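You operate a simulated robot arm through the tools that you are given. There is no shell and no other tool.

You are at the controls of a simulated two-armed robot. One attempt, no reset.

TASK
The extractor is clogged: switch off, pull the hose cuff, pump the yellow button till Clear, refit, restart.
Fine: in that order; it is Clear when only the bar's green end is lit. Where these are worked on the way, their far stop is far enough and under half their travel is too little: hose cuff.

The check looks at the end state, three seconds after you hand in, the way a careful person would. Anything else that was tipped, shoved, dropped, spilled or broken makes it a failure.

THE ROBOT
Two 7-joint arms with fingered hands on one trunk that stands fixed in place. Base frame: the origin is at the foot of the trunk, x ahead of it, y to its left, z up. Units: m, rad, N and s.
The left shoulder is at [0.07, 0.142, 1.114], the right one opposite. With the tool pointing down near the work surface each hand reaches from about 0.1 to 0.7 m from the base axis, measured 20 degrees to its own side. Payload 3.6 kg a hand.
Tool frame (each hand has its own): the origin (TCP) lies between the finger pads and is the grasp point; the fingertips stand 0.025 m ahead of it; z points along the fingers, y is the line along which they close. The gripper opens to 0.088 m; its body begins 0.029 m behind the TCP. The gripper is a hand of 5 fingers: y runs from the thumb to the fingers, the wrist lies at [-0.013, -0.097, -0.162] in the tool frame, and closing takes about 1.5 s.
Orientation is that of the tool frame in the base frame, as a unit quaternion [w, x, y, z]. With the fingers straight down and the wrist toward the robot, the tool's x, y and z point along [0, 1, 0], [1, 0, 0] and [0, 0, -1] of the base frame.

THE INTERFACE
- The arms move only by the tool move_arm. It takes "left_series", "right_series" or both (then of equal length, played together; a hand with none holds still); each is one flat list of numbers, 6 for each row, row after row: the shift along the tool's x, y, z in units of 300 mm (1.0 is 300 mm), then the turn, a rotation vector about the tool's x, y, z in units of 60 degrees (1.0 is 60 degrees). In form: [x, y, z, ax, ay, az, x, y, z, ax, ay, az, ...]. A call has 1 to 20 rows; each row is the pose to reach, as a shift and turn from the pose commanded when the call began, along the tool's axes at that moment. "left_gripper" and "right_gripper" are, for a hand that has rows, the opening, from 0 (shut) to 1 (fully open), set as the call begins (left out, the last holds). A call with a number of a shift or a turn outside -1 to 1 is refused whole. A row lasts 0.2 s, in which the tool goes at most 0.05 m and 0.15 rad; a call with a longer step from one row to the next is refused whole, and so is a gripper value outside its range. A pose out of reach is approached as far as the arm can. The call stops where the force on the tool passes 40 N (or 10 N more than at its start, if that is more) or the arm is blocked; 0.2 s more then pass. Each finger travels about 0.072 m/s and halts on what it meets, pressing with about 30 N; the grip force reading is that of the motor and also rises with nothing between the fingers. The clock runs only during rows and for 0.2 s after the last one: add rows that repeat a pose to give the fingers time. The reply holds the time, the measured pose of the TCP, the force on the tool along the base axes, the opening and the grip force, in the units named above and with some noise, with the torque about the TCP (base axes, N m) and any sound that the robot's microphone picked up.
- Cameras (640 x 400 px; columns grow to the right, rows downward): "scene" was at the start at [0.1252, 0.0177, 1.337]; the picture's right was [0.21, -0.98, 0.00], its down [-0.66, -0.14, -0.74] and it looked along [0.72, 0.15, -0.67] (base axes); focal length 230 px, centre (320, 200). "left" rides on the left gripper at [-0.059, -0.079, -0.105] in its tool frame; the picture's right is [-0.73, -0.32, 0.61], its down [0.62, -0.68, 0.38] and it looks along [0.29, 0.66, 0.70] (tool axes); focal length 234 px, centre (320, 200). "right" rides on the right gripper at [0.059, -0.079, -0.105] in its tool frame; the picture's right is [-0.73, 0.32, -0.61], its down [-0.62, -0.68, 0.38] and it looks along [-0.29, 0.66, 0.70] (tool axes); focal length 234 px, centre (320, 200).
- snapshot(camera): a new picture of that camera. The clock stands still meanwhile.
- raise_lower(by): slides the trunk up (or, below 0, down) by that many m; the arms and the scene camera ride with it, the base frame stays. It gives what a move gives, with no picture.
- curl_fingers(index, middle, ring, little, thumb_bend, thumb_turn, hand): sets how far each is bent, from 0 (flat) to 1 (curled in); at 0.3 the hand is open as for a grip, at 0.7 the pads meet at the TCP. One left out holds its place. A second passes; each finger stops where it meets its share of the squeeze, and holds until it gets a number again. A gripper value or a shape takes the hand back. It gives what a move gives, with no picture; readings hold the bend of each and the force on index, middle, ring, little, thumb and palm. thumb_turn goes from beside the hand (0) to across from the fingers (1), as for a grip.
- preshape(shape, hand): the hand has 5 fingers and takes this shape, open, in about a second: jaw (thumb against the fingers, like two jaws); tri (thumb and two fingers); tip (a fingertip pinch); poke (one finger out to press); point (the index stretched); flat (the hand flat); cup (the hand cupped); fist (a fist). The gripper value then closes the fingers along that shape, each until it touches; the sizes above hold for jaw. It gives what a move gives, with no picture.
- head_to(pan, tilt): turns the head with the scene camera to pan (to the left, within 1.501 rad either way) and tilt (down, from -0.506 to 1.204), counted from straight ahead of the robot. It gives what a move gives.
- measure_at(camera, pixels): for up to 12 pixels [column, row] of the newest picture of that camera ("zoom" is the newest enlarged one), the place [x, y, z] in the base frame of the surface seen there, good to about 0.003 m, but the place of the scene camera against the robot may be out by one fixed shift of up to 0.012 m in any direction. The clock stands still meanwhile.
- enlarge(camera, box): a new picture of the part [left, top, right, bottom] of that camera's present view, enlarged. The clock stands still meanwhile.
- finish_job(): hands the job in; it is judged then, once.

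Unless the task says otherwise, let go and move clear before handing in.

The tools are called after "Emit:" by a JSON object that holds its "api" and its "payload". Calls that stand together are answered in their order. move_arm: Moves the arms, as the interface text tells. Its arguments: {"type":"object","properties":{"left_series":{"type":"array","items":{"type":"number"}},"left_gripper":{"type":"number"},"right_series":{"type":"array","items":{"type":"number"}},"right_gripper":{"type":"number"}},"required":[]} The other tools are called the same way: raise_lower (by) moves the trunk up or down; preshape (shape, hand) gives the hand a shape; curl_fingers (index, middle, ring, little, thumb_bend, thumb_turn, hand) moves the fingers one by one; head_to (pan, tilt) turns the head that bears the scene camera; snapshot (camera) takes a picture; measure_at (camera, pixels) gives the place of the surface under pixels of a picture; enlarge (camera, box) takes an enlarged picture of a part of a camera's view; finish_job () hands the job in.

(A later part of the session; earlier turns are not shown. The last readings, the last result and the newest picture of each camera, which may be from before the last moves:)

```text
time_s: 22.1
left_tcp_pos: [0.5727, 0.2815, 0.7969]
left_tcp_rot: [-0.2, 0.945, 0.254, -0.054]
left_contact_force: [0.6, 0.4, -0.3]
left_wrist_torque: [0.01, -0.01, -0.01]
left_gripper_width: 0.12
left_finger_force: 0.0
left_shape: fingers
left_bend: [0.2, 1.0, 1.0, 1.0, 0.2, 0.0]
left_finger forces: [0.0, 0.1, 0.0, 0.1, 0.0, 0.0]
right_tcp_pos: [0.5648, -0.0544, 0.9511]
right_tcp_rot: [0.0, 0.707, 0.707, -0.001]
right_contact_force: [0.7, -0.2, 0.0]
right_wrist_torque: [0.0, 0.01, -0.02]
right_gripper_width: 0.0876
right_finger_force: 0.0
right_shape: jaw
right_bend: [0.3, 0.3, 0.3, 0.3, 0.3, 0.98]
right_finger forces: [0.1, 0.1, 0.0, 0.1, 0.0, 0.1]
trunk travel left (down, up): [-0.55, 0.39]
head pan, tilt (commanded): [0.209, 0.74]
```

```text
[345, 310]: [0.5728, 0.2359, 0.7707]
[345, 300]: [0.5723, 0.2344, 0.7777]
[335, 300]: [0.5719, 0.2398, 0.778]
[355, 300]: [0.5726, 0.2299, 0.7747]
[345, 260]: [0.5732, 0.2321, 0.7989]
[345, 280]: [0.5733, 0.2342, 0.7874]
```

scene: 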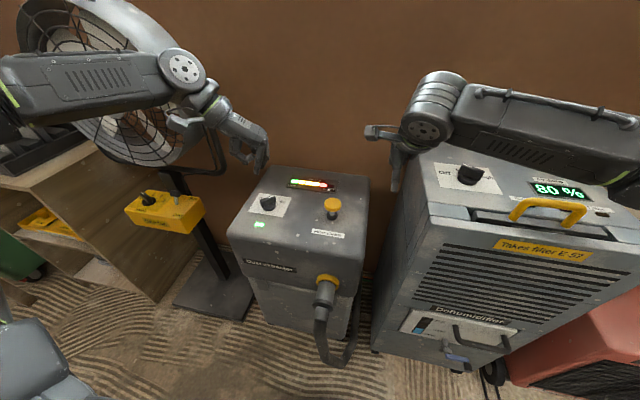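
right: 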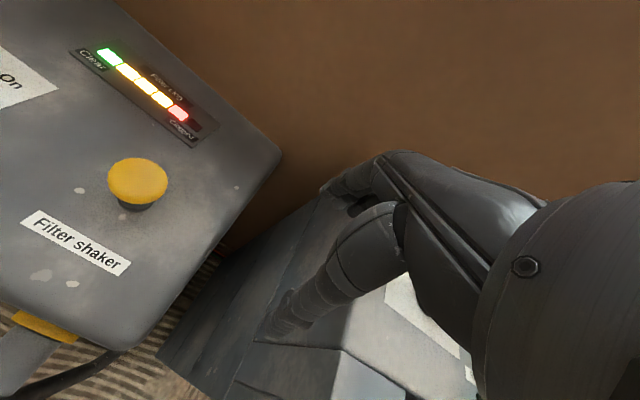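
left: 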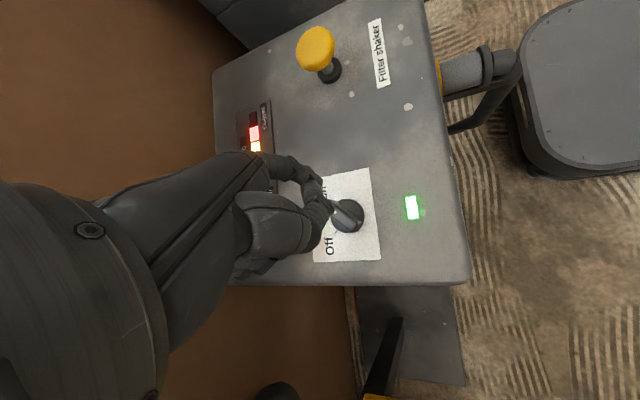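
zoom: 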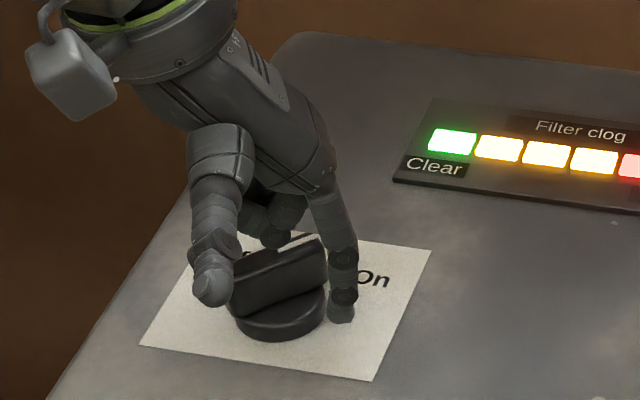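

The finger is about 16 mm off the bar's side with 14 mm of overlap in height. I'll close the gap slightly lower and then sweep the hand counter-clockwise about the knob axis, first 45°.

Emit:
{"api": "move_arm", "payload": {"left_series": [0.021, -0.008, 0.0127, 0, 0, 0, 0.0417, -0.016, 0.0253, 0, 0, 0, 0.0317, -0.0148, 0.0249, 0, -0.0509, -0.1142, 0.0221, -0.0129, 0.024, 0, -0.1018, -0.2284, 0.013, -0.0096, 0.0225, 0, -0.1526, -0.3426, 0.004, -0.0051, 0.0205, 0, -0.2035, -0.4568, -0.0039, 0.0002, 0.0182, 0, -0.2544, -0.571, -0.011, 0.0065, 0.0154, 0, -0.3053, -0.6851]}}

Emit:
{"api": "enlarge", "payload": {"camera": "scene", "box": [240, 160, 310, 220]}}

Emit:
{"api": "enlarge", "payload": {"camera": "left", "box": [220, 100, 480, 330]}}

```text
time_s: 23.9
left_tcp_pos: [0.5693, 0.2806, 0.7911]
left_tcp_rot: [-0.164, 0.775, 0.597, -0.128]
left_contact_force: [0.9, -1.1, 2.7]
left_wrist_torque: [-0.07, -0.14, -0.07]
left_gripper_width: 0.1197
left_finger_force: 1.3
left_shape: fingers
left_bend: [0.19, 1.0, 1.0, 1.0, 0.2, 0.0]
left_finger forces: [3.0, 0.0, 0.1, 0.1, 0.0, 0.1]
right_tcp_pos: [0.5644, -0.0558, 0.9509]
right_tcp_rot: [-0.001, 0.706, 0.708, 0.001]
right_contact_force: [0.5, 0.6, 0.1]
right_wrist_torque: [-0.01, 0.0, -0.01]
right_gripper_width: 0.0874
right_finger_force: 0.0
right_shape: jaw
right_bend: [0.3, 0.3, 0.3, 0.3, 0.3, 0.98]
right_finger forces: [0.1, 0.1, 0.0, 0.1, 0.1, 0.1]
trunk travel left (down, up): [-0.55, 0.39]
head pan, tilt (commanded): [0.209, 0.74]
```

```text
6.67 times, centred on (275, 190) of scene
```

zoom: 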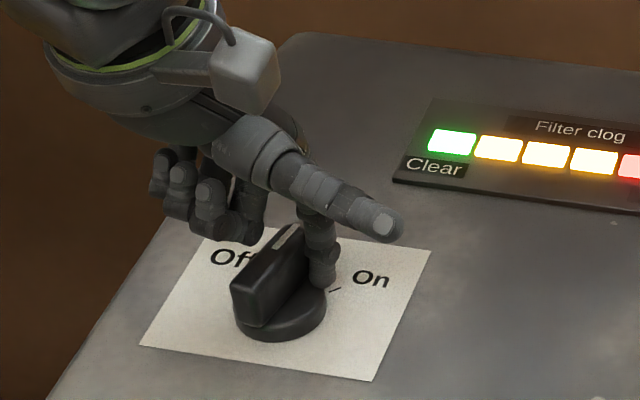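

```text
1.74 times, centred on (350, 215) of left
```

zoom: 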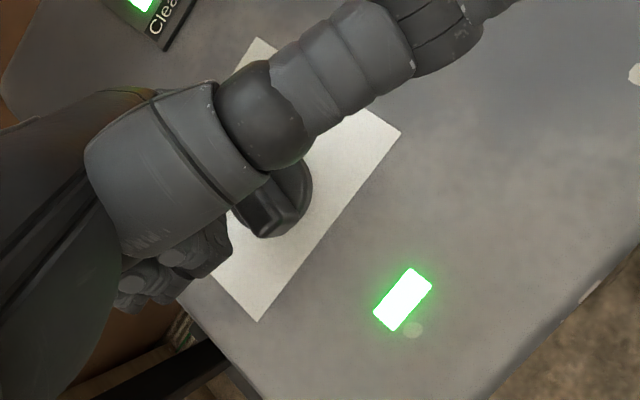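

The bar turned with the finger to about 0° (zoom (270,280)), with only 3 N on the finger. I'll continue the sweep another 30°.

Emit:
{"api": "move_arm", "payload": {"left_series": [-0.0099, 0.001, -0.0004, 0, -0.0509, -0.1142, -0.0194, 0.0032, -0.0014, 0, -0.1018, -0.2284, -0.0288, 0.0064, -0.0028, 0, -0.1526, -0.3426, -0.0376, 0.0108, -0.0048, 0, -0.2035, -0.4568]}}

Emit:
{"api": "enlarge", "payload": {"camera": "scene", "box": [240, 160, 310, 220]}}

```text
time_s: 24.9
left_tcp_pos: [0.5699, 0.2686, 0.7921]
left_tcp_rot: [-0.126, 0.594, 0.777, -0.165]
left_contact_force: [0.4, -0.2, -0.4]
left_wrist_torque: [0.03, -0.06, -0.05]
left_gripper_width: 0.1197
left_finger_force: 0.3
left_shape: fingers
left_bend: [0.19, 1.0, 1.0, 1.0, 0.2, 0.0]
left_finger forces: [0.9, 0.1, 0.0, 0.0, 0.0, 0.0]
right_tcp_pos: [0.5646, -0.0552, 0.9513]
right_tcp_rot: [0.001, 0.707, 0.707, 0.0]
right_contact_force: [0.2, -0.7, 0.1]
right_wrist_torque: [-0.01, 0.02, 0.01]
right_gripper_width: 0.0874
right_finger_force: 0.1
right_shape: jaw
right_bend: [0.3, 0.3, 0.3, 0.3, 0.3, 0.98]
right_finger forces: [0.0, 0.1, 0.0, 0.0, 0.0, 0.0]
trunk travel left (down, up): [-0.55, 0.39]
head pan, tilt (commanded): [0.209, 0.74]
```

```text
6.67 times, centred on (275, 190) of scene
```

zoom: 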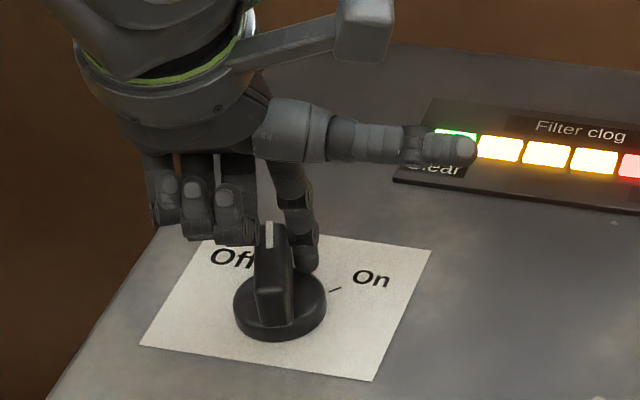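

The bar now points to about +25°, still short of the Off tick. I'll sweep another 22.5° to reach the stop.

Emit:
{"api": "move_arm", "payload": {"left_series": [-0.0099, 0.001, -0.0004, 0, -0.0509, -0.1142, -0.0196, 0.0031, -0.0014, 0, -0.1018, -0.2284, -0.0288, 0.0065, -0.0029, 0, -0.1526, -0.3426]}}

Emit:
{"api": "enlarge", "payload": {"camera": "scene", "box": [240, 160, 310, 220]}}

Emit:
{"api": "enlarge", "payload": {"camera": "left", "box": [220, 100, 480, 330]}}

```text
time_s: 25.7
left_tcp_pos: [0.576, 0.2595, 0.7911]
left_tcp_rot: [-0.091, 0.432, 0.878, -0.186]
left_contact_force: [0.5, -1.2, 4.2]
left_wrist_torque: [0.02, -0.15, -0.09]
left_gripper_width: 0.1193
left_finger_force: 2.4
left_shape: fingers
left_bend: [0.2, 1.0, 1.0, 1.0, 0.2, 0.0]
left_finger forces: [3.9, 0.0, 0.1, 0.0, 0.0, 0.0]
right_tcp_pos: [0.5651, -0.0557, 0.9504]
right_tcp_rot: [0.0, 0.708, 0.707, 0.0]
right_contact_force: [0.1, 1.1, 0.8]
right_wrist_torque: [0.01, -0.03, 0.03]
right_gripper_width: 0.0879
right_finger_force: 0.0
right_shape: jaw
right_bend: [0.3, 0.3, 0.3, 0.3, 0.3, 0.98]
right_finger forces: [0.1, 0.0, 0.0, 0.0, 0.1, 0.0]
trunk travel left (down, up): [-0.55, 0.39]
head pan, tilt (commanded): [0.209, 0.74]
```

```text
6.67 times, centred on (275, 190) of scene
```

zoom: 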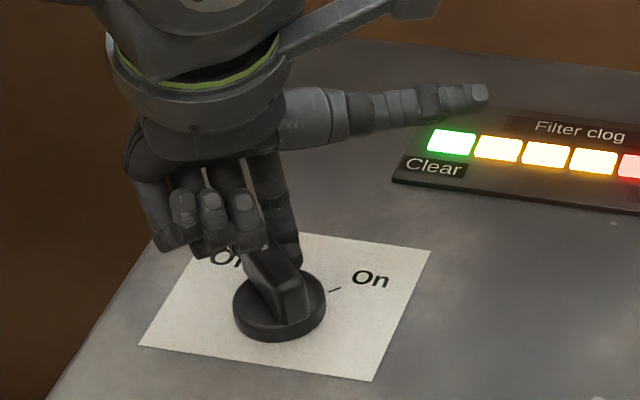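

```text
1.74 times, centred on (350, 215) of left
```

zoom: 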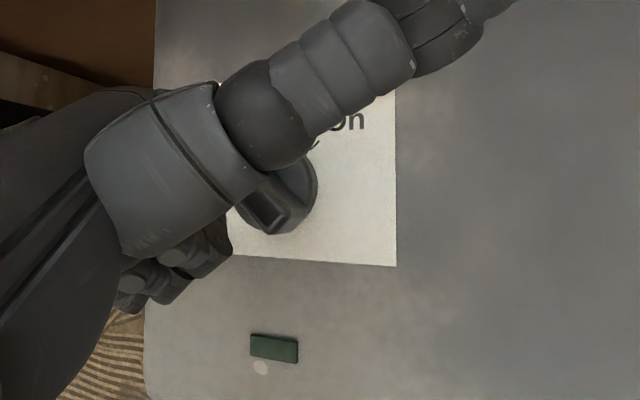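

The power LED has gone dark, so the machine is off. I'll back the finger off and lift to check that the knob sits on the Off tick.

Emit:
{"api": "move_arm", "payload": {"left_series": [-0.02, 0, 0, 0, 0, 0, -0.02, -0.045, -0.1015, 0, 0, 0, -0.02, -0.09, -0.203, 0, 0, 0, -0.02, -0.1357, -0.3045, 0, 0, 0]}}

Emit:
{"api": "enlarge", "payload": {"camera": "left", "box": [220, 100, 480, 330]}}

Emit:
{"api": "enlarge", "payload": {"camera": "scene", "box": [240, 160, 310, 220]}}

```text
time_s: 26.7
left_tcp_pos: [0.5779, 0.2569, 0.894]
left_tcp_rot: [-0.092, 0.432, 0.878, -0.187]
left_contact_force: [0.1, 1.1, 0.3]
left_wrist_torque: [0.0, -0.01, 0.01]
left_gripper_width: 0.1198
left_finger_force: 0.2
left_shape: fingers
left_bend: [0.2, 1.0, 1.0, 1.0, 0.2, 0.0]
left_finger forces: [0.1, 0.1, 0.0, 0.1, 0.0, 0.0]
right_tcp_pos: [0.5639, -0.0553, 0.9508]
right_tcp_rot: [0.001, 0.707, 0.707, 0.0]
right_contact_force: [-1.1, -0.1, 0.9]
right_wrist_torque: [-0.01, 0.04, -0.02]
right_gripper_width: 0.0875
right_finger_force: 0.0
right_shape: jaw
right_bend: [0.3, 0.3, 0.3, 0.3, 0.3, 0.98]
right_finger forces: [0.0, 0.1, 0.0, 0.1, 0.1, 0.0]
trunk travel left (down, up): [-0.55, 0.39]
head pan, tilt (commanded): [0.209, 0.74]
```

```text
1.74 times, centred on (350, 215) of left
```

zoom: 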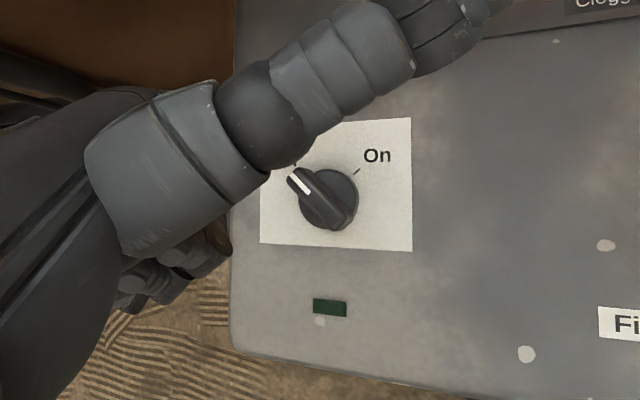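

```text
6.67 times, centred on (275, 190) of scene
```

zoom: 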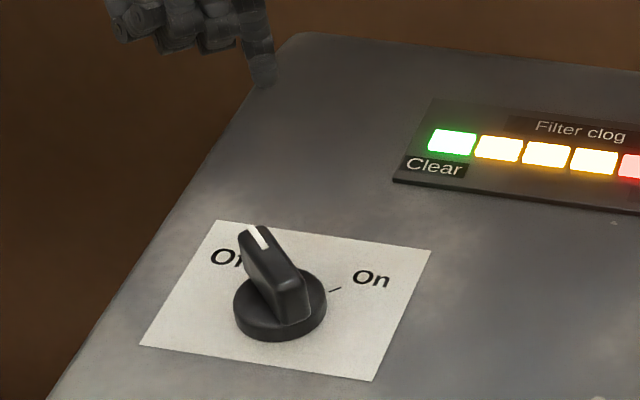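

The pointer is on the Off tick and the LED is dark; the bar still shows five segments. Now the hose cuff: I'll take a close look from the scene and right cameras.

Emit:
{"api": "snapshot", "payload": {"camera": "scene"}}

Emit:
{"api": "enlarge", "payload": {"camera": "scene", "box": [270, 250, 390, 370]}}

Emit:
{"api": "measure_at", "payload": {"camera": "zoom", "pixels": [[320, 85], [285, 90], [355, 95], [315, 115], [285, 120], [345, 125], [310, 150], [278, 160], [340, 165], [305, 185], [300, 220], [380, 300]]}}

```text
taken
```

scene: 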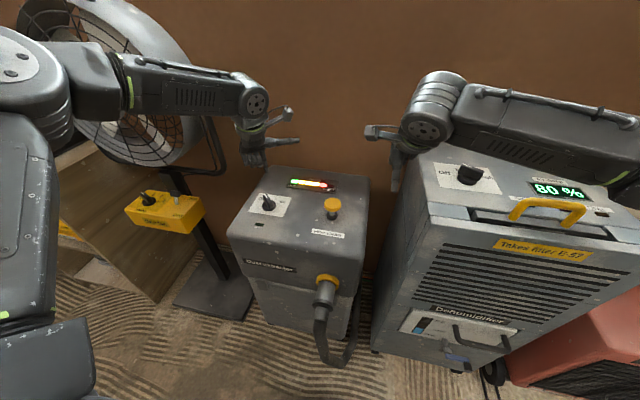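

```text
3.33 times, centred on (330, 310) of scene
```

zoom: 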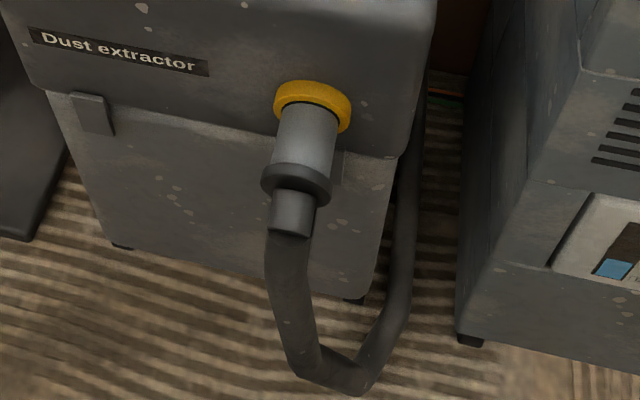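

```text
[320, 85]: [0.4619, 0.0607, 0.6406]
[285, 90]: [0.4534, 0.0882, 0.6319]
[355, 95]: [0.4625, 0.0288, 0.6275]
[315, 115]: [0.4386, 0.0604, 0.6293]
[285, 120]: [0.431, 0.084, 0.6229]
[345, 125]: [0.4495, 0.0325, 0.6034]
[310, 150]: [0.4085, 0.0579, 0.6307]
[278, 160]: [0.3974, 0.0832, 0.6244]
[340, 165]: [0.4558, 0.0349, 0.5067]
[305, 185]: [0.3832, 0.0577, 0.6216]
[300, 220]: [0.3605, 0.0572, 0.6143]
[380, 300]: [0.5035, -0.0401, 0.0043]
```

Scene readings (after the roughly +5 mm correction) put the cuff axis near y 0.062, z 0.603: tube at x 0.40–0.45, a wider collar near x 0.39, sleeve to 0.36, hose dropping from there. The left hand can take it from above, so I'll bring that hand back level in front of the machine and open it.

Emit:
{"api": "move_arm", "payload": {"left_series": [0.0868, -0.0766, -0.0096, -0.08, 0, 0, 0.1736, -0.1532, -0.0192, -0.16, 0, 0, 0.2604, -0.2298, -0.0288, -0.24, 0, 0, 0.3472, -0.3064, -0.0384, -0.32, 0, 0, 0.434, -0.383, -0.048, -0.4, 0, 0]}}

Emit:
{"api": "preshape", "payload": {"shape": "jaw", "hand": "left"}}

Emit:
{"api": "measure_at", "payload": {"camera": "scene", "pixels": [[424, 215], [400, 290], [378, 345], [430, 205], [470, 175], [410, 180], [392, 185], [180, 225], [205, 205], [130, 215]]}}

```text
time_s: 27.9
left_tcp_pos: [0.4209, 0.2992, 0.9509]
left_tcp_rot: [0.0, 0.442, 0.897, 0.001]
left_contact_force: [-0.4, 0.0, 0.1]
left_wrist_torque: [0.01, -0.03, -0.05]
left_gripper_width: 0.1197
left_finger_force: 0.0
left_shape: fingers
left_bend: [0.2, 1.0, 1.0, 1.0, 0.2, 0.0]
left_finger forces: [0.1, 0.0, 0.0, 0.0, 0.0, 0.0]
right_tcp_pos: [0.5644, -0.0555, 0.9521]
right_tcp_rot: [0.0, 0.708, 0.707, 0.001]
right_contact_force: [-1.0, 0.1, 0.7]
right_wrist_torque: [-0.02, -0.01, -0.02]
right_gripper_width: 0.0876
right_finger_force: 0.0
right_shape: jaw
right_bend: [0.3, 0.3, 0.3, 0.3, 0.3, 0.98]
right_finger forces: [0.0, 0.0, 0.0, 0.0, 0.1, 0.1]
trunk travel left (down, up): [-0.55, 0.39]
head pan, tilt (commanded): [0.209, 0.74]
```

```text
time_s: 28.8
left_tcp_pos: [0.4202, 0.2997, 0.9506]
left_tcp_rot: [0.0, 0.441, 0.898, 0.0]
left_contact_force: [-0.2, 0.0, 0.6]
left_wrist_torque: [0.0, 0.0, 0.02]
left_gripper_width: 0.0878
left_finger_force: 0.0
left_shape: jaw
left_bend: [0.3, 0.3, 0.3, 0.3, 0.3, 0.97]
left_finger forces: [0.1, 0.1, 0.0, 0.0, 0.0, 0.1]
right_tcp_pos: [0.5653, -0.0549, 0.9509]
right_tcp_rot: [0.0, 0.707, 0.707, 0.0]
right_contact_force: [0.6, -0.3, -0.7]
right_wrist_torque: [-0.01, 0.0, -0.01]
right_gripper_width: 0.0878
right_finger_force: 0.1
right_shape: jaw
right_bend: [0.3, 0.3, 0.3, 0.3, 0.3, 0.98]
right_finger forces: [0.0, 0.0, 0.1, 0.0, 0.0, 0.1]
trunk travel left (down, up): [-0.55, 0.39]
head pan, tilt (commanded): [0.209, 0.74]
```

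```text
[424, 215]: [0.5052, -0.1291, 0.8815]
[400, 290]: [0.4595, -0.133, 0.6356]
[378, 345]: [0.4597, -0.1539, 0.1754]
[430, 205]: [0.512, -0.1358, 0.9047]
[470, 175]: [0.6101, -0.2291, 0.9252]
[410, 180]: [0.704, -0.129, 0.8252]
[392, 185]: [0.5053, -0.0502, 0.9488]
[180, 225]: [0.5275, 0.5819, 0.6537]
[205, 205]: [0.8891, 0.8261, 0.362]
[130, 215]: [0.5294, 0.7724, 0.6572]
```

Emit:
{"api": "move_arm", "payload": {"left_series": [-0.0219, -0.0536, 0.0125, 0, 0, 0.125, -0.0438, -0.1072, 0.025, 0, 0, 0.25, -0.0656, -0.1608, 0.0375, 0, 0, 0.375, -0.0875, -0.2143, 0.05, 0, 0, 0.5, -0.1094, -0.2679, 0.0625, 0, 0, 0.625, -0.1313, -0.3215, 0.075, 0, 0, 0.75, -0.1531, -0.3751, 0.0875, 0, 0, 0.875, -0.175, -0.4287, 0.1, 0, 0, 1.0]}}

```text
time_s: 30.6
left_tcp_pos: [0.3811, 0.1826, 0.9328]
left_tcp_rot: [0.0, 0.832, 0.555, -0.001]
left_contact_force: [-0.7, -0.3, 0.1]
left_wrist_torque: [0.01, -0.04, 0.01]
left_gripper_width: 0.0877
left_finger_force: 0.0
left_shape: jaw
left_bend: [0.3, 0.3, 0.3, 0.3, 0.3, 0.97]
left_finger forces: [0.0, 0.0, 0.0, 0.0, 0.0, 0.1]
left hand out of reach, approached as far as the arm can: row 4, 5, 6, 7, 8
right_tcp_pos: [0.5645, -0.0546, 0.9511]
right_tcp_rot: [0.0, 0.707, 0.707, 0.0]
right_contact_force: [-0.5, 0.4, 0.0]
right_wrist_torque: [-0.01, 0.0, -0.04]
right_gripper_width: 0.0876
right_finger_force: 0.2
right_shape: jaw
right_bend: [0.3, 0.3, 0.3, 0.3, 0.3, 0.98]
right_finger forces: [0.0, 0.1, 0.1, 0.0, 0.0, 0.0]
trunk travel left (down, up): [-0.55, 0.39]
head pan, tilt (commanded): [0.209, 0.74]
```

Emit:
{"api": "move_arm", "payload": {"left_series": [-0.0122, 0.0141, 0.0333, 0, 0, 0.125, -0.0244, 0.0282, 0.0667, 0, 0, 0.25, -0.0366, 0.0423, 0.1, 0, 0, 0.375, -0.0487, 0.0564, 0.1333, 0, 0, 0.5, -0.0609, 0.0705, 0.1667, 0, 0, 0.625, -0.0731, 0.0846, 0.2, 0, 0, 0.75, -0.0853, 0.0987, 0.2333, 0, 0, 0.875, -0.0975, 0.1128, 0.2667, 0, 0, 1.0]}}

Emit:
{"api": "snapshot", "payload": {"camera": "left"}}

Emit:
{"api": "snapshot", "payload": {"camera": "scene"}}

```text
time_s: 32.4
left_tcp_pos: [0.4034, 0.1436, 0.8525]
left_tcp_rot: [0.0, 0.998, 0.066, -0.001]
left_contact_force: [0.7, -0.2, -0.6]
left_wrist_torque: [0.02, 0.03, 0.0]
left_gripper_width: 0.0879
left_finger_force: 0.0
left_shape: jaw
left_bend: [0.3, 0.3, 0.3, 0.3, 0.3, 0.97]
left_finger forces: [0.0, 0.0, 0.0, 0.0, 0.1, 0.0]
right_tcp_pos: [0.564, -0.0555, 0.9502]
right_tcp_rot: [0.0, 0.707, 0.708, 0.0]
right_contact_force: [-0.3, 0.9, 0.6]
right_wrist_torque: [0.0, 0.02, -0.01]
right_gripper_width: 0.0879
right_finger_force: 0.0
right_shape: jaw
right_bend: [0.3, 0.3, 0.3, 0.3, 0.3, 0.98]
right_finger forces: [0.0, 0.0, 0.1, 0.0, 0.0, 0.0]
trunk travel left (down, up): [-0.55, 0.39]
head pan, tilt (commanded): [0.209, 0.74]
```

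```text
taken
```

left: 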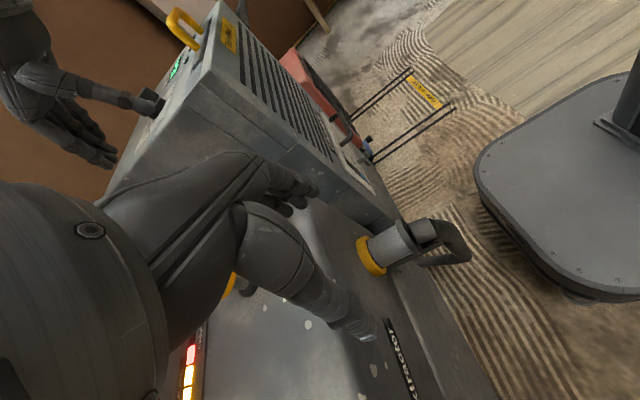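

```text
taken
```

scene: 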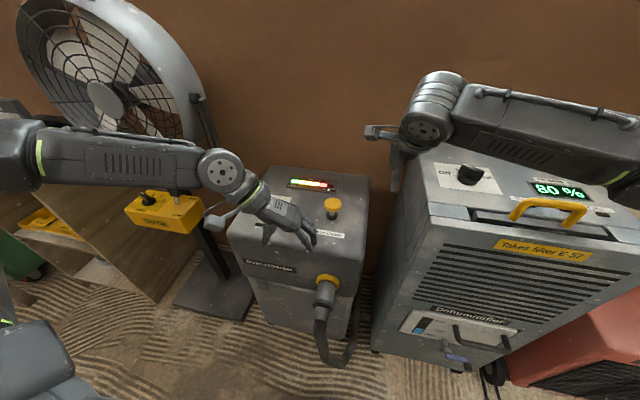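

The left hand reached φ ≈ -82° in front of the machine and its camera sees the cuff clearly at (390,245). I'll zoom in there and measure.

Emit:
{"api": "enlarge", "payload": {"camera": "left", "box": [330, 190, 490, 300]}}

Emit:
{"api": "measure_at", "payload": {"camera": "zoom", "pixels": [[130, 215], [165, 225], [195, 240], [225, 185], [260, 230], [280, 165], [310, 240], [325, 190], [355, 190], [380, 140], [420, 130], [480, 200]]}}

```text
3.64 times, centred on (410, 245) of left
```

zoom: 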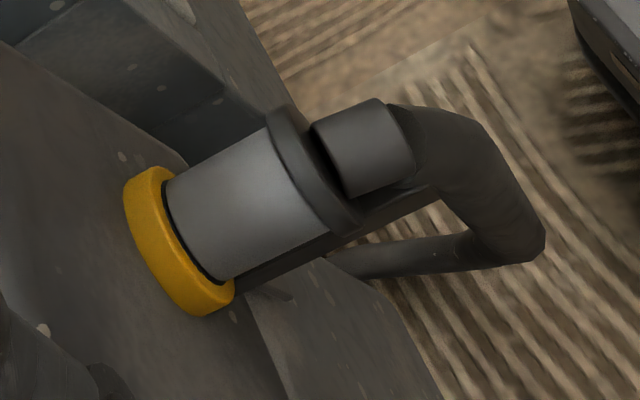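

```text
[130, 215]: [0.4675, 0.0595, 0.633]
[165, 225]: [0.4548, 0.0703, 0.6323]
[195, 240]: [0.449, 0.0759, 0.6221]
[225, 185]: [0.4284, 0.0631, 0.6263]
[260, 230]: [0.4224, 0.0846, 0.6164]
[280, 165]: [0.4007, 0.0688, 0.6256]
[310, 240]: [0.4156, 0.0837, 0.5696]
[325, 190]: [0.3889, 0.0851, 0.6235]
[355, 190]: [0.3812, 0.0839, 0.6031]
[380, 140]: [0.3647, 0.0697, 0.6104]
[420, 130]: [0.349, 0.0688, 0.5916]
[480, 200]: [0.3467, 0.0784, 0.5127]
```

Emit:
{"api": "enlarge", "payload": {"camera": "left", "box": [230, 150, 400, 350]}}

Emit:
{"api": "measure_at", "payload": {"camera": "left", "pixels": [[314, 190], [305, 188], [290, 178], [302, 203], [295, 206], [290, 212], [370, 337], [355, 325], [340, 300], [250, 175]]}}

Emit:
{"api": "enlarge", "payload": {"camera": "scene", "box": [230, 170, 350, 270]}}

```text
2.00 times, centred on (315, 250) of left
```

zoom: 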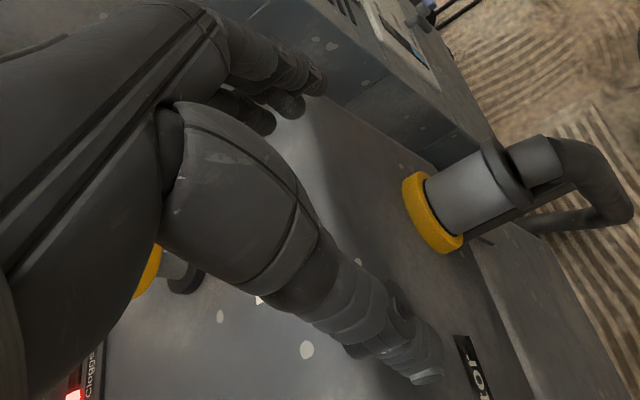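

```text
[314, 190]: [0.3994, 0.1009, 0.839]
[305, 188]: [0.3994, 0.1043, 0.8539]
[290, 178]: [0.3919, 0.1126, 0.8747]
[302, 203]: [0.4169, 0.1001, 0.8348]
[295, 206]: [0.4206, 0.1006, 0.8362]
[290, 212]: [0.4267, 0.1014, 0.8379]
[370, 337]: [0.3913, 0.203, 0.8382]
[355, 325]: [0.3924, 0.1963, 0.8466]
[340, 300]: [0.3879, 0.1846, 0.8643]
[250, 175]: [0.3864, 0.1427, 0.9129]
```

```text
4.00 times, centred on (290, 220) of scene
```

zoom: 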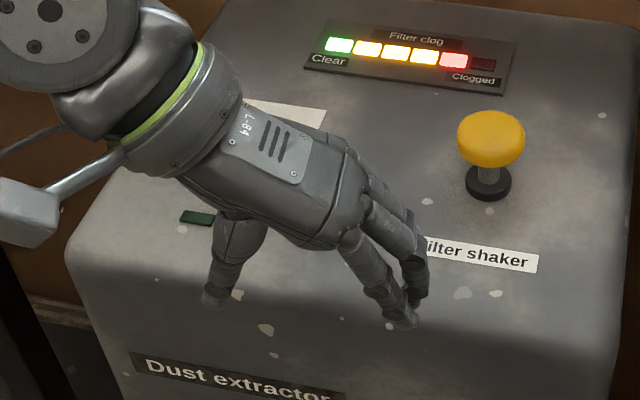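

The index and thumb sit near tool x ≈ 0 and the other fingers extend toward +x, so I'll keep the TCP near x 0.38 to stay clear of the machine face at 0.468. I'm moving to a hover above the cuff.

Emit:
{"api": "move_arm", "payload": {"left_series": [-0.0259, 0.0514, 0.1017, 0, 0, 0.025, -0.0519, 0.1028, 0.2033, 0, 0, 0.05, -0.0778, 0.1542, 0.305, 0, 0, 0.075, -0.1038, 0.2056, 0.4067, 0, 0, 0.1, -0.1297, 0.257, 0.5083, 0, 0, 0.125]}}

Emit:
{"api": "enlarge", "payload": {"camera": "scene", "box": [240, 200, 400, 370]}}

Emit:
{"api": "snapshot", "payload": {"camera": "left"}}

```text
time_s: 33.6
left_tcp_pos: [0.3684, 0.0806, 0.7205]
left_tcp_rot: [0.001, 1.0, 0.001, 0.0]
left_contact_force: [0.0, 0.5, -0.3]
left_wrist_torque: [-0.01, 0.0, 0.0]
left_gripper_width: 0.0878
left_finger_force: 0.0
left_shape: jaw
left_bend: [0.3, 0.3, 0.3, 0.3, 0.3, 0.97]
left_finger forces: [0.0, 0.0, 0.0, 0.1, 0.1, 0.0]
left hand out of reach, approached as far as the arm can: row 5
right_tcp_pos: [0.5641, -0.0536, 0.951]
right_tcp_rot: [0.0, 0.707, 0.707, -0.001]
right_contact_force: [-0.2, 0.0, 0.1]
right_wrist_torque: [0.03, -0.02, -0.01]
right_gripper_width: 0.088
right_finger_force: 0.2
right_shape: jaw
right_bend: [0.3, 0.3, 0.3, 0.3, 0.3, 0.98]
right_finger forces: [0.0, 0.0, 0.0, 0.0, 0.1, 0.1]
trunk travel left (down, up): [-0.55, 0.39]
head pan, tilt (commanded): [0.209, 0.74]
```

```text
2.35 times, centred on (320, 285) of scene
```

zoom: 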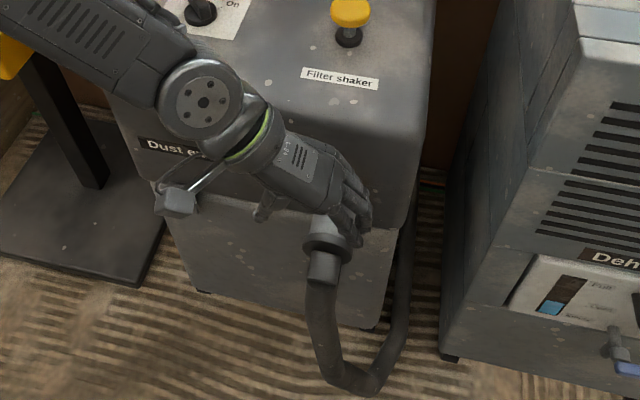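

```text
taken
```

left: 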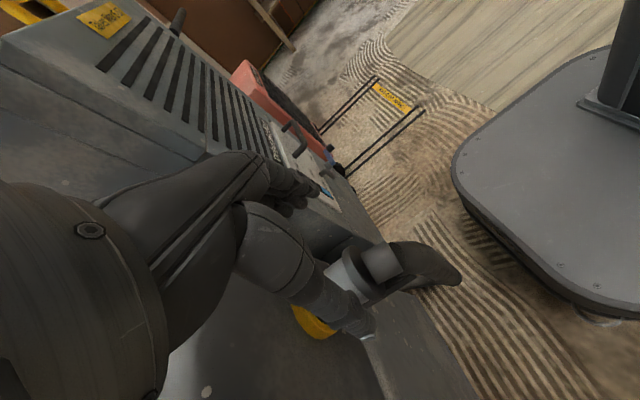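

The last row was out of reach: the left hand stopped at z 0.7205 because the shoulder is too high. I'll lower the trunk further, but first I need to check the right arm's clearance over the dehumidifier.

Emit:
{"api": "snapshot", "payload": {"camera": "scene"}}

Emit:
{"api": "measure_at", "payload": {"camera": "scene", "pixels": [[425, 125], [440, 160], [500, 150], [540, 165], [580, 180], [620, 195], [480, 90], [580, 110], [630, 150], [455, 185], [520, 140]]}}

```text
taken
```

scene: 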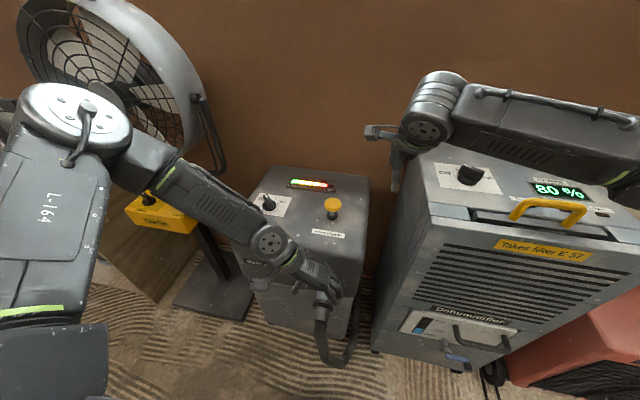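

```text
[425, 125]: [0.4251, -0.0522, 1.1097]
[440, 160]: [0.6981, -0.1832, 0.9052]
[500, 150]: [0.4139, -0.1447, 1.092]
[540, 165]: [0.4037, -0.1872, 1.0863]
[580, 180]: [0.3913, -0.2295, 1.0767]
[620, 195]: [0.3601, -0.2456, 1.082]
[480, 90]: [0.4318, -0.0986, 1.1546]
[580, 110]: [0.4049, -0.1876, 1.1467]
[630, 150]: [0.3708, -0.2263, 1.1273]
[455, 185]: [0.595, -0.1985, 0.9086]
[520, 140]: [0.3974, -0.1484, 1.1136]
```

The right forearm sits just in front of the dehumidifier, so I'll first draw the right hand back and up and lift the left by 10 cm. Then I'll lower the trunk in stages.

Emit:
{"api": "move_arm", "payload": {"left_series": [0, 0, -0.0667, 0, 0, 0, 0, 0, -0.1333, 0, 0, 0, 0, 0, -0.2, 0, 0, 0, 0, 0, -0.2667, 0, 0, 0, 0, 0, -0.3333, 0, 0, 0], "right_series": [0, -0.0667, -0.1, 0, 0, 0, 0, -0.1333, -0.2, 0, 0, 0, 0, -0.2, -0.3, 0, 0, 0, 0, -0.2667, -0.4, 0, 0, 0, 0, -0.3333, -0.5, 0, 0, 0]}}

Emit:
{"api": "raise_lower", "payload": {"by": -0.1}}

```text
time_s: 34.8
left_tcp_pos: [0.3676, 0.0778, 0.8185]
left_tcp_rot: [0.0, 1.0, 0.001, 0.001]
left_contact_force: [-0.9, 0.2, 0.4]
left_wrist_torque: [0.01, -0.02, 0.0]
left_gripper_width: 0.0882
left_finger_force: 0.1
left_shape: jaw
left_bend: [0.3, 0.3, 0.3, 0.3, 0.3, 0.97]
left_finger forces: [0.1, 0.0, 0.1, 0.0, 0.1, 0.1]
right_tcp_pos: [0.461, -0.0553, 1.1007]
right_tcp_rot: [0.0, 0.708, 0.707, 0.0]
right_contact_force: [-0.1, -0.2, -0.4]
right_wrist_torque: [-0.05, 0.0, 0.0]
right_gripper_width: 0.0876
right_finger_force: 0.0
right_shape: jaw
right_bend: [0.3, 0.3, 0.3, 0.3, 0.3, 0.98]
right_finger forces: [0.1, 0.0, 0.1, 0.1, 0.0, 0.0]
trunk travel left (down, up): [-0.55, 0.39]
head pan, tilt (commanded): [0.209, 0.74]
```

```text
time_s: 36.2
left_tcp_pos: [0.3678, 0.0789, 0.7176]
left_tcp_rot: [0.0, 1.0, 0.0, 0.0]
left_contact_force: [0.0, -0.1, 0.5]
left_wrist_torque: [0.01, -0.01, -0.02]
left_gripper_width: 0.0879
left_finger_force: 0.0
left_shape: jaw
left_bend: [0.3, 0.3, 0.3, 0.3, 0.3, 0.97]
left_finger forces: [0.0, 0.0, 0.1, 0.0, 0.1, 0.1]
right_tcp_pos: [0.4621, -0.055, 1.0008]
right_tcp_rot: [0.0, 0.707, 0.707, 0.0]
right_contact_force: [-0.1, 0.6, 0.2]
right_wrist_torque: [0.0, 0.03, -0.05]
right_gripper_width: 0.0881
right_finger_force: 0.1
right_shape: jaw
right_bend: [0.3, 0.3, 0.3, 0.3, 0.3, 0.98]
right_finger forces: [0.1, 0.1, 0.1, 0.0, 0.1, 0.1]
trunk travel left (down, up): [-0.45, 0.49]
head pan, tilt (commanded): [0.209, 0.74]
```

Emit:
{"api": "move_arm", "payload": {"left_series": [0, 0, -0.0833, 0, 0, 0, 0, 0, -0.1667, 0, 0, 0, 0, 0, -0.25, 0, 0, 0, 0, 0, -0.3333, 0, 0, 0]}}

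Emit:
{"api": "raise_lower", "payload": {"by": -0.1}}

Emit:
{"api": "snapshot", "payload": {"camera": "scene"}}

Emit:
{"api": "snapshot", "payload": {"camera": "left"}}

Emit:
{"api": "snapshot", "payload": {"camera": "right"}}

```text
time_s: 37.2
left_tcp_pos: [0.3674, 0.0787, 0.8193]
left_tcp_rot: [0.0, 1.0, 0.001, 0.0]
left_contact_force: [0.3, -0.4, 0.9]
left_wrist_torque: [0.0, -0.02, 0.01]
left_gripper_width: 0.0879
left_finger_force: 0.0
left_shape: jaw
left_bend: [0.3, 0.3, 0.3, 0.3, 0.3, 0.97]
left_finger forces: [0.0, 0.1, 0.1, 0.0, 0.0, 0.1]
right_tcp_pos: [0.4624, -0.0548, 0.9996]
right_tcp_rot: [0.0, 0.707, 0.707, 0.0]
right_contact_force: [-0.6, 0.4, 0.5]
right_wrist_torque: [0.0, 0.04, -0.03]
right_gripper_width: 0.0878
right_finger_force: 0.1
right_shape: jaw
right_bend: [0.3, 0.3, 0.3, 0.3, 0.3, 0.98]
right_finger forces: [0.1, 0.0, 0.0, 0.0, 0.0, 0.1]
trunk travel left (down, up): [-0.45, 0.49]
head pan, tilt (commanded): [0.209, 0.74]
```

```text
time_s: 38.5
left_tcp_pos: [0.3696, 0.0779, 0.7185]
left_tcp_rot: [0.0, 1.0, 0.0, 0.0]
left_contact_force: [-0.2, 0.8, 0.1]
left_wrist_torque: [0.0, 0.02, -0.01]
left_gripper_width: 0.0878
left_finger_force: 0.0
left_shape: jaw
left_bend: [0.3, 0.3, 0.3, 0.3, 0.3, 0.97]
left_finger forces: [0.0, 0.1, 0.0, 0.1, 0.1, 0.0]
right_tcp_pos: [0.4625, -0.0557, 0.9009]
right_tcp_rot: [0.0, 0.707, 0.707, 0.0]
right_contact_force: [0.1, 0.5, -0.2]
right_wrist_torque: [-0.02, -0.03, -0.01]
right_gripper_width: 0.0875
right_finger_force: 0.0
right_shape: jaw
right_bend: [0.3, 0.3, 0.3, 0.3, 0.3, 0.98]
right_finger forces: [0.1, 0.0, 0.0, 0.0, 0.1, 0.0]
trunk travel left (down, up): [-0.35, 0.59]
head pan, tilt (commanded): [0.209, 0.74]
```

```text
taken
```

scene: 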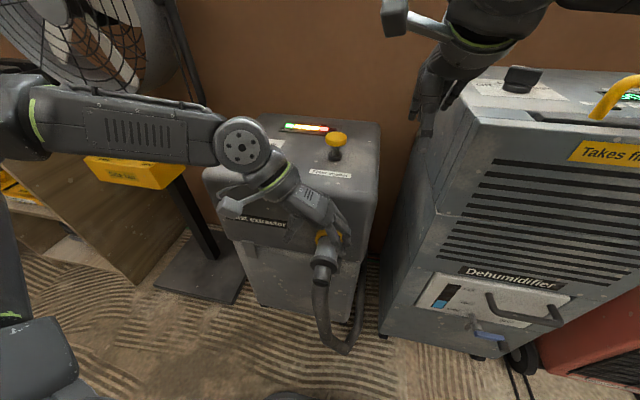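

```text
taken
```

left: 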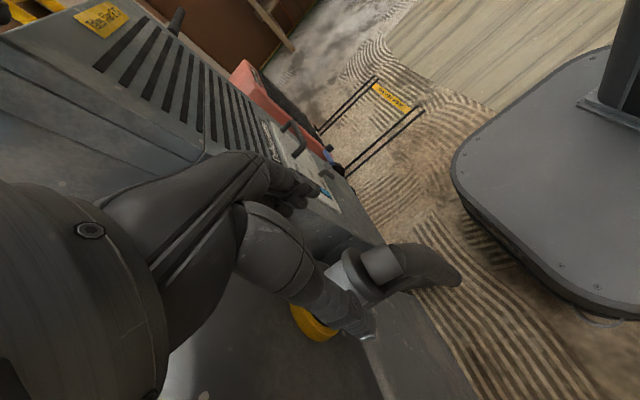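

```text
taken
```

right: 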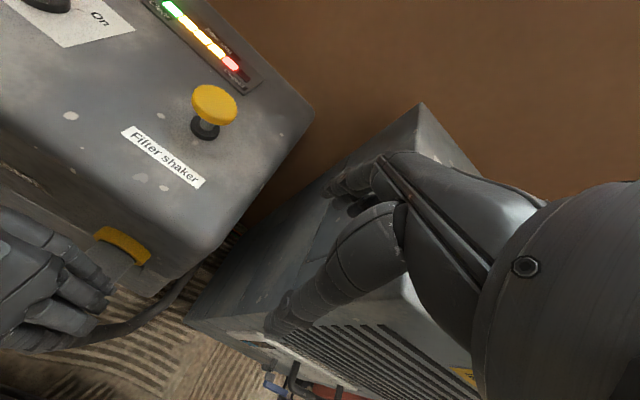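

Now the left hand is at (0.370, 0.078, 0.719) with better reach, and the right camera sees it beside the cuff. I'll centre over the cuff and come down partway.

Emit:
{"api": "move_arm", "payload": {"left_series": [0.0133, 0.0178, 0.0643, 0, 0, 0, 0.0267, 0.0356, 0.1287, 0, 0, 0, 0.04, 0.0533, 0.193, 0, 0, 0]}}

Emit:
{"api": "enlarge", "payload": {"camera": "right", "box": [0, 180, 240, 380]}}

Emit:
{"api": "enlarge", "payload": {"camera": "scene", "box": [260, 160, 400, 320]}}

Emit:
{"api": "enlarge", "payload": {"camera": "left", "box": [230, 150, 480, 370]}}

```text
time_s: 39.3
left_tcp_pos: [0.3795, 0.0616, 0.6624]
left_tcp_rot: [0.0, 1.0, 0.001, 0.0]
left_contact_force: [-0.8, -0.3, 0.0]
left_wrist_torque: [-0.01, 0.02, 0.0]
left_gripper_width: 0.088
left_finger_force: 0.1
left_shape: jaw
left_bend: [0.3, 0.3, 0.3, 0.3, 0.3, 0.97]
left_finger forces: [0.0, 0.0, 0.0, 0.0, 0.0, 0.0]
right_tcp_pos: [0.4626, -0.0563, 0.901]
right_tcp_rot: [0.0, 0.707, 0.707, 0.0]
right_contact_force: [0.9, 0.6, -0.2]
right_wrist_torque: [0.04, -0.03, 0.0]
right_gripper_width: 0.0878
right_finger_force: 0.0
right_shape: jaw
right_bend: [0.3, 0.3, 0.3, 0.3, 0.3, 0.98]
right_finger forces: [0.1, 0.0, 0.1, 0.0, 0.0, 0.0]
trunk travel left (down, up): [-0.35, 0.59]
head pan, tilt (commanded): [0.209, 0.74]
```

```text
2.00 times, centred on (120, 280) of right
```

zoom: 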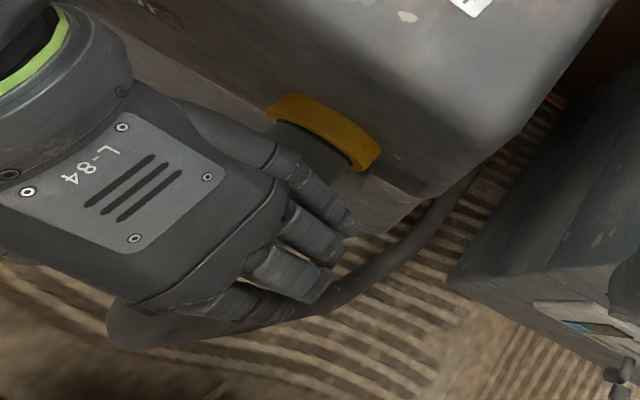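

```text
2.50 times, centred on (330, 240) of scene
```

zoom: 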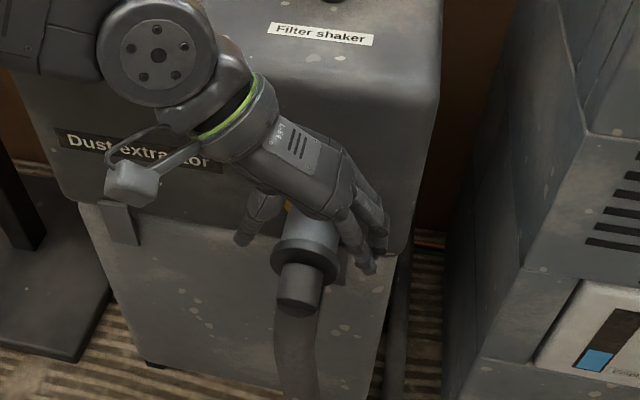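

```text
1.82 times, centred on (355, 260) of left
```

zoom: 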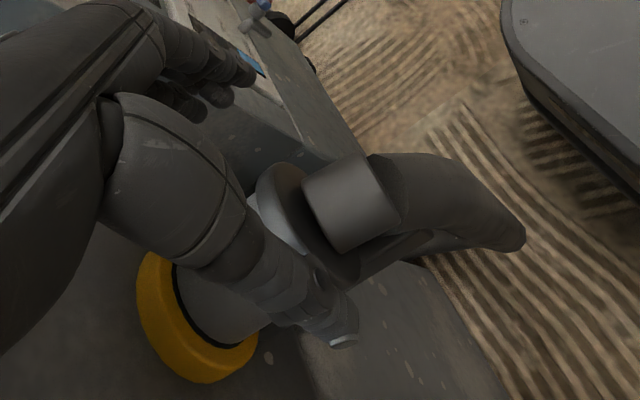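

Emit:
{"api": "measure_at", "payload": {"camera": "left", "pixels": [[337, 238], [345, 252], [352, 265], [367, 237], [372, 265], [385, 240], [335, 262], [300, 312], [320, 320], [366, 322], [350, 318], [340, 310]]}}

Emit:
{"api": "measure_at", "payload": {"camera": "scene", "pixels": [[322, 262], [312, 262], [336, 268], [321, 275], [328, 251], [297, 254], [302, 244], [343, 262], [349, 265], [352, 258]]}}

```text
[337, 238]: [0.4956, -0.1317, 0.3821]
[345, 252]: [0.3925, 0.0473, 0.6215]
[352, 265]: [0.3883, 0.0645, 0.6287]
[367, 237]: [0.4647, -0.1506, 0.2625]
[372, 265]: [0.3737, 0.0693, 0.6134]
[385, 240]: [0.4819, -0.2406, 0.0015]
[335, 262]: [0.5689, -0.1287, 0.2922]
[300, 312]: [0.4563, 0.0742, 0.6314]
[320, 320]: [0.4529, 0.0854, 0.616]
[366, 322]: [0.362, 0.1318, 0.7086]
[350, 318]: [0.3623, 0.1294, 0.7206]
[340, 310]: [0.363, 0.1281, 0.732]
```

```text
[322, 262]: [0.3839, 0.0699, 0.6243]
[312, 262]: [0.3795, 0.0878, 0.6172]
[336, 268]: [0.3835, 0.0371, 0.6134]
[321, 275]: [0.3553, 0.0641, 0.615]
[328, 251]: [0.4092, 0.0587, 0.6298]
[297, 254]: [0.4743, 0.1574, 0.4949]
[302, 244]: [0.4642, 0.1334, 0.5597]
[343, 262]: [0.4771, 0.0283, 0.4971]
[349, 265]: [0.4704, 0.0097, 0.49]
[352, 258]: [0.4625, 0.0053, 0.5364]
```

Thumb and fingers straddle the cuff. Its collar spans x ≈ 0.385–0.40, so I'll shift slightly forward (TCP x ≈ 0.388) and come down 5 cm to the grip height.

Emit:
{"api": "move_arm", "payload": {"left_series": [0.0283, 0, 0.0333, 0, 0, 0, 0.0283, 0, 0.0778, 0, 0, 0, 0.0283, 0, 0.1222, 0, 0, 0, 0.0283, 0, 0.1667, 0, 0, 0]}}

Emit:
{"api": "enlarge", "payload": {"camera": "right", "box": [0, 180, 240, 380]}}

Emit:
{"api": "enlarge", "payload": {"camera": "scene", "box": [280, 200, 380, 310]}}

Emit:
{"api": "enlarge", "payload": {"camera": "left", "box": [230, 150, 480, 370]}}

```text
time_s: 40.3
left_tcp_pos: [0.3897, 0.0619, 0.6115]
left_tcp_rot: [-0.001, 1.0, 0.001, 0.0]
left_contact_force: [0.7, -0.3, -0.1]
left_wrist_torque: [0.0, 0.01, 0.01]
left_gripper_width: 0.0876
left_finger_force: 0.0
left_shape: jaw
left_bend: [0.3, 0.3, 0.3, 0.3, 0.3, 0.97]
left_finger forces: [0.1, 0.0, 0.1, 0.0, 0.0, 0.1]
right_tcp_pos: [0.463, -0.0554, 0.8993]
right_tcp_rot: [0.0, 0.707, 0.707, 0.001]
right_contact_force: [-0.1, 0.5, -0.6]
right_wrist_torque: [-0.02, 0.02, 0.01]
right_gripper_width: 0.088
right_finger_force: 0.0
right_shape: jaw
right_bend: [0.3, 0.3, 0.3, 0.3, 0.3, 0.98]
right_finger forces: [0.1, 0.1, 0.0, 0.0, 0.0, 0.0]
trunk travel left (down, up): [-0.35, 0.59]
head pan, tilt (commanded): [0.209, 0.74]
```

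```text
2.00 times, centred on (120, 280) of right
```

zoom: 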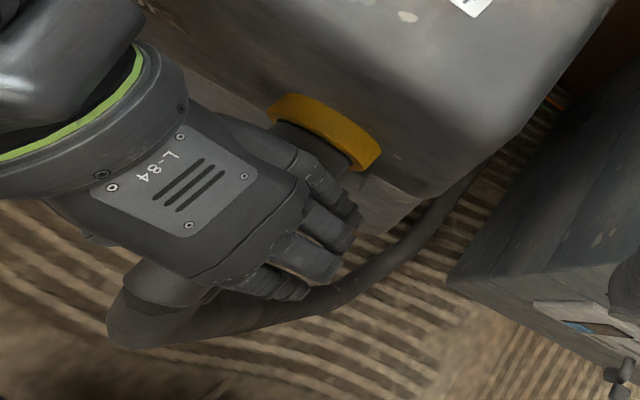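

```text
3.64 times, centred on (330, 255) of scene
```

zoom: 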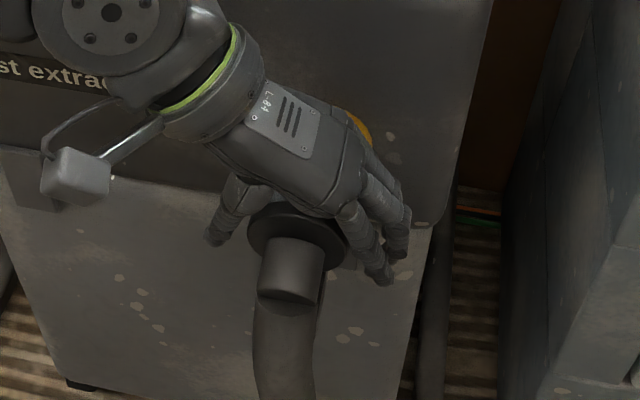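

```text
1.82 times, centred on (355, 260) of left
```

zoom: 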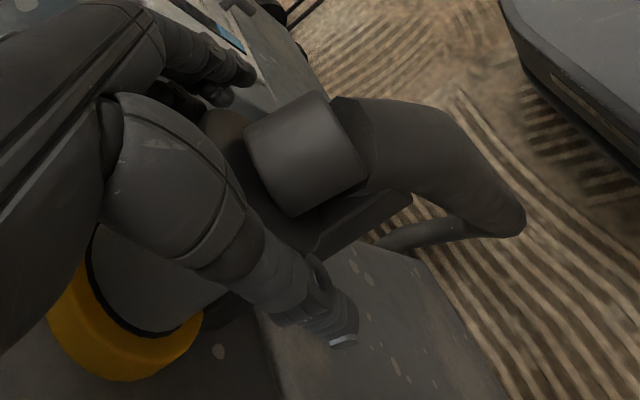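

The collar shows in front of both thumb and index, so the hand is around the tube behind it with no contact forces. I'll close the grip.

Emit:
{"api": "move_arm", "payload": {"left_series": [0, 0, 0, 0, 0, 0, 0, 0, 0, 0, 0, 0, 0, 0, 0, 0, 0, 0, 0, 0, 0, 0, 0, 0, 0, 0, 0, 0, 0, 0, 0, 0, 0, 0, 0, 0, 0, 0, 0, 0, 0, 0, 0, 0, 0, 0, 0, 0], "left_gripper": 0.0}}

Emit:
{"api": "enlarge", "payload": {"camera": "scene", "box": [280, 200, 380, 310]}}

Emit:
{"api": "enlarge", "payload": {"camera": "right", "box": [0, 180, 240, 380]}}

```text
time_s: 42.1
left_tcp_pos: [0.3897, 0.0644, 0.6102]
left_tcp_rot: [0.0, 1.0, 0.0, -0.001]
left_contact_force: [-4.5, 14.1, -7.6]
left_wrist_torque: [0.06, 0.01, -0.29]
left_gripper_width: 0.0416
left_finger_force: 29.7
left_shape: jaw
left_bend: [0.76, 0.43, 0.43, 0.43, 0.65, 1.0]
left_finger forces: [3.6, 10.0, 3.4, 2.0, 31.3, 0.1]
right_tcp_pos: [0.4633, -0.0545, 0.901]
right_tcp_rot: [0.001, 0.708, 0.707, -0.001]
right_contact_force: [0.1, -1.5, 0.1]
right_wrist_torque: [0.02, -0.02, -0.03]
right_gripper_width: 0.0877
right_finger_force: 0.0
right_shape: jaw
right_bend: [0.3, 0.3, 0.3, 0.3, 0.3, 0.98]
right_finger forces: [0.0, 0.0, 0.0, 0.1, 0.0, 0.0]
trunk travel left (down, up): [-0.35, 0.59]
head pan, tilt (commanded): [0.209, 0.74]
```

```text
3.64 times, centred on (330, 255) of scene
```

zoom: 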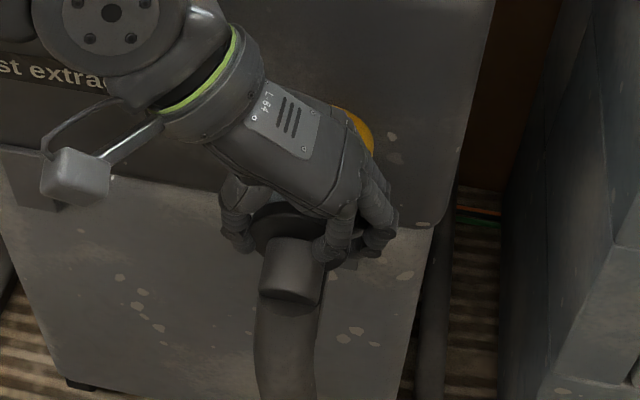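

```text
2.00 times, centred on (120, 280) of right
```

zoom: 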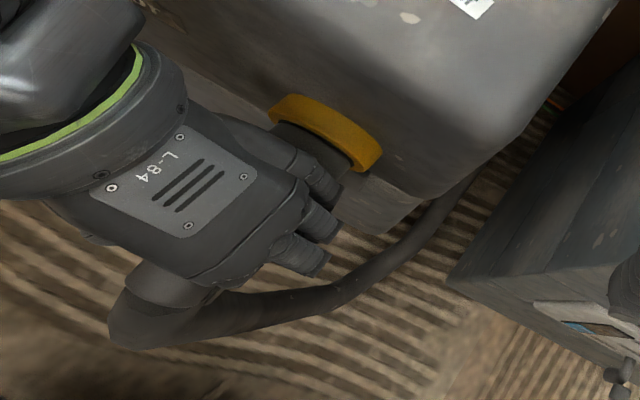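

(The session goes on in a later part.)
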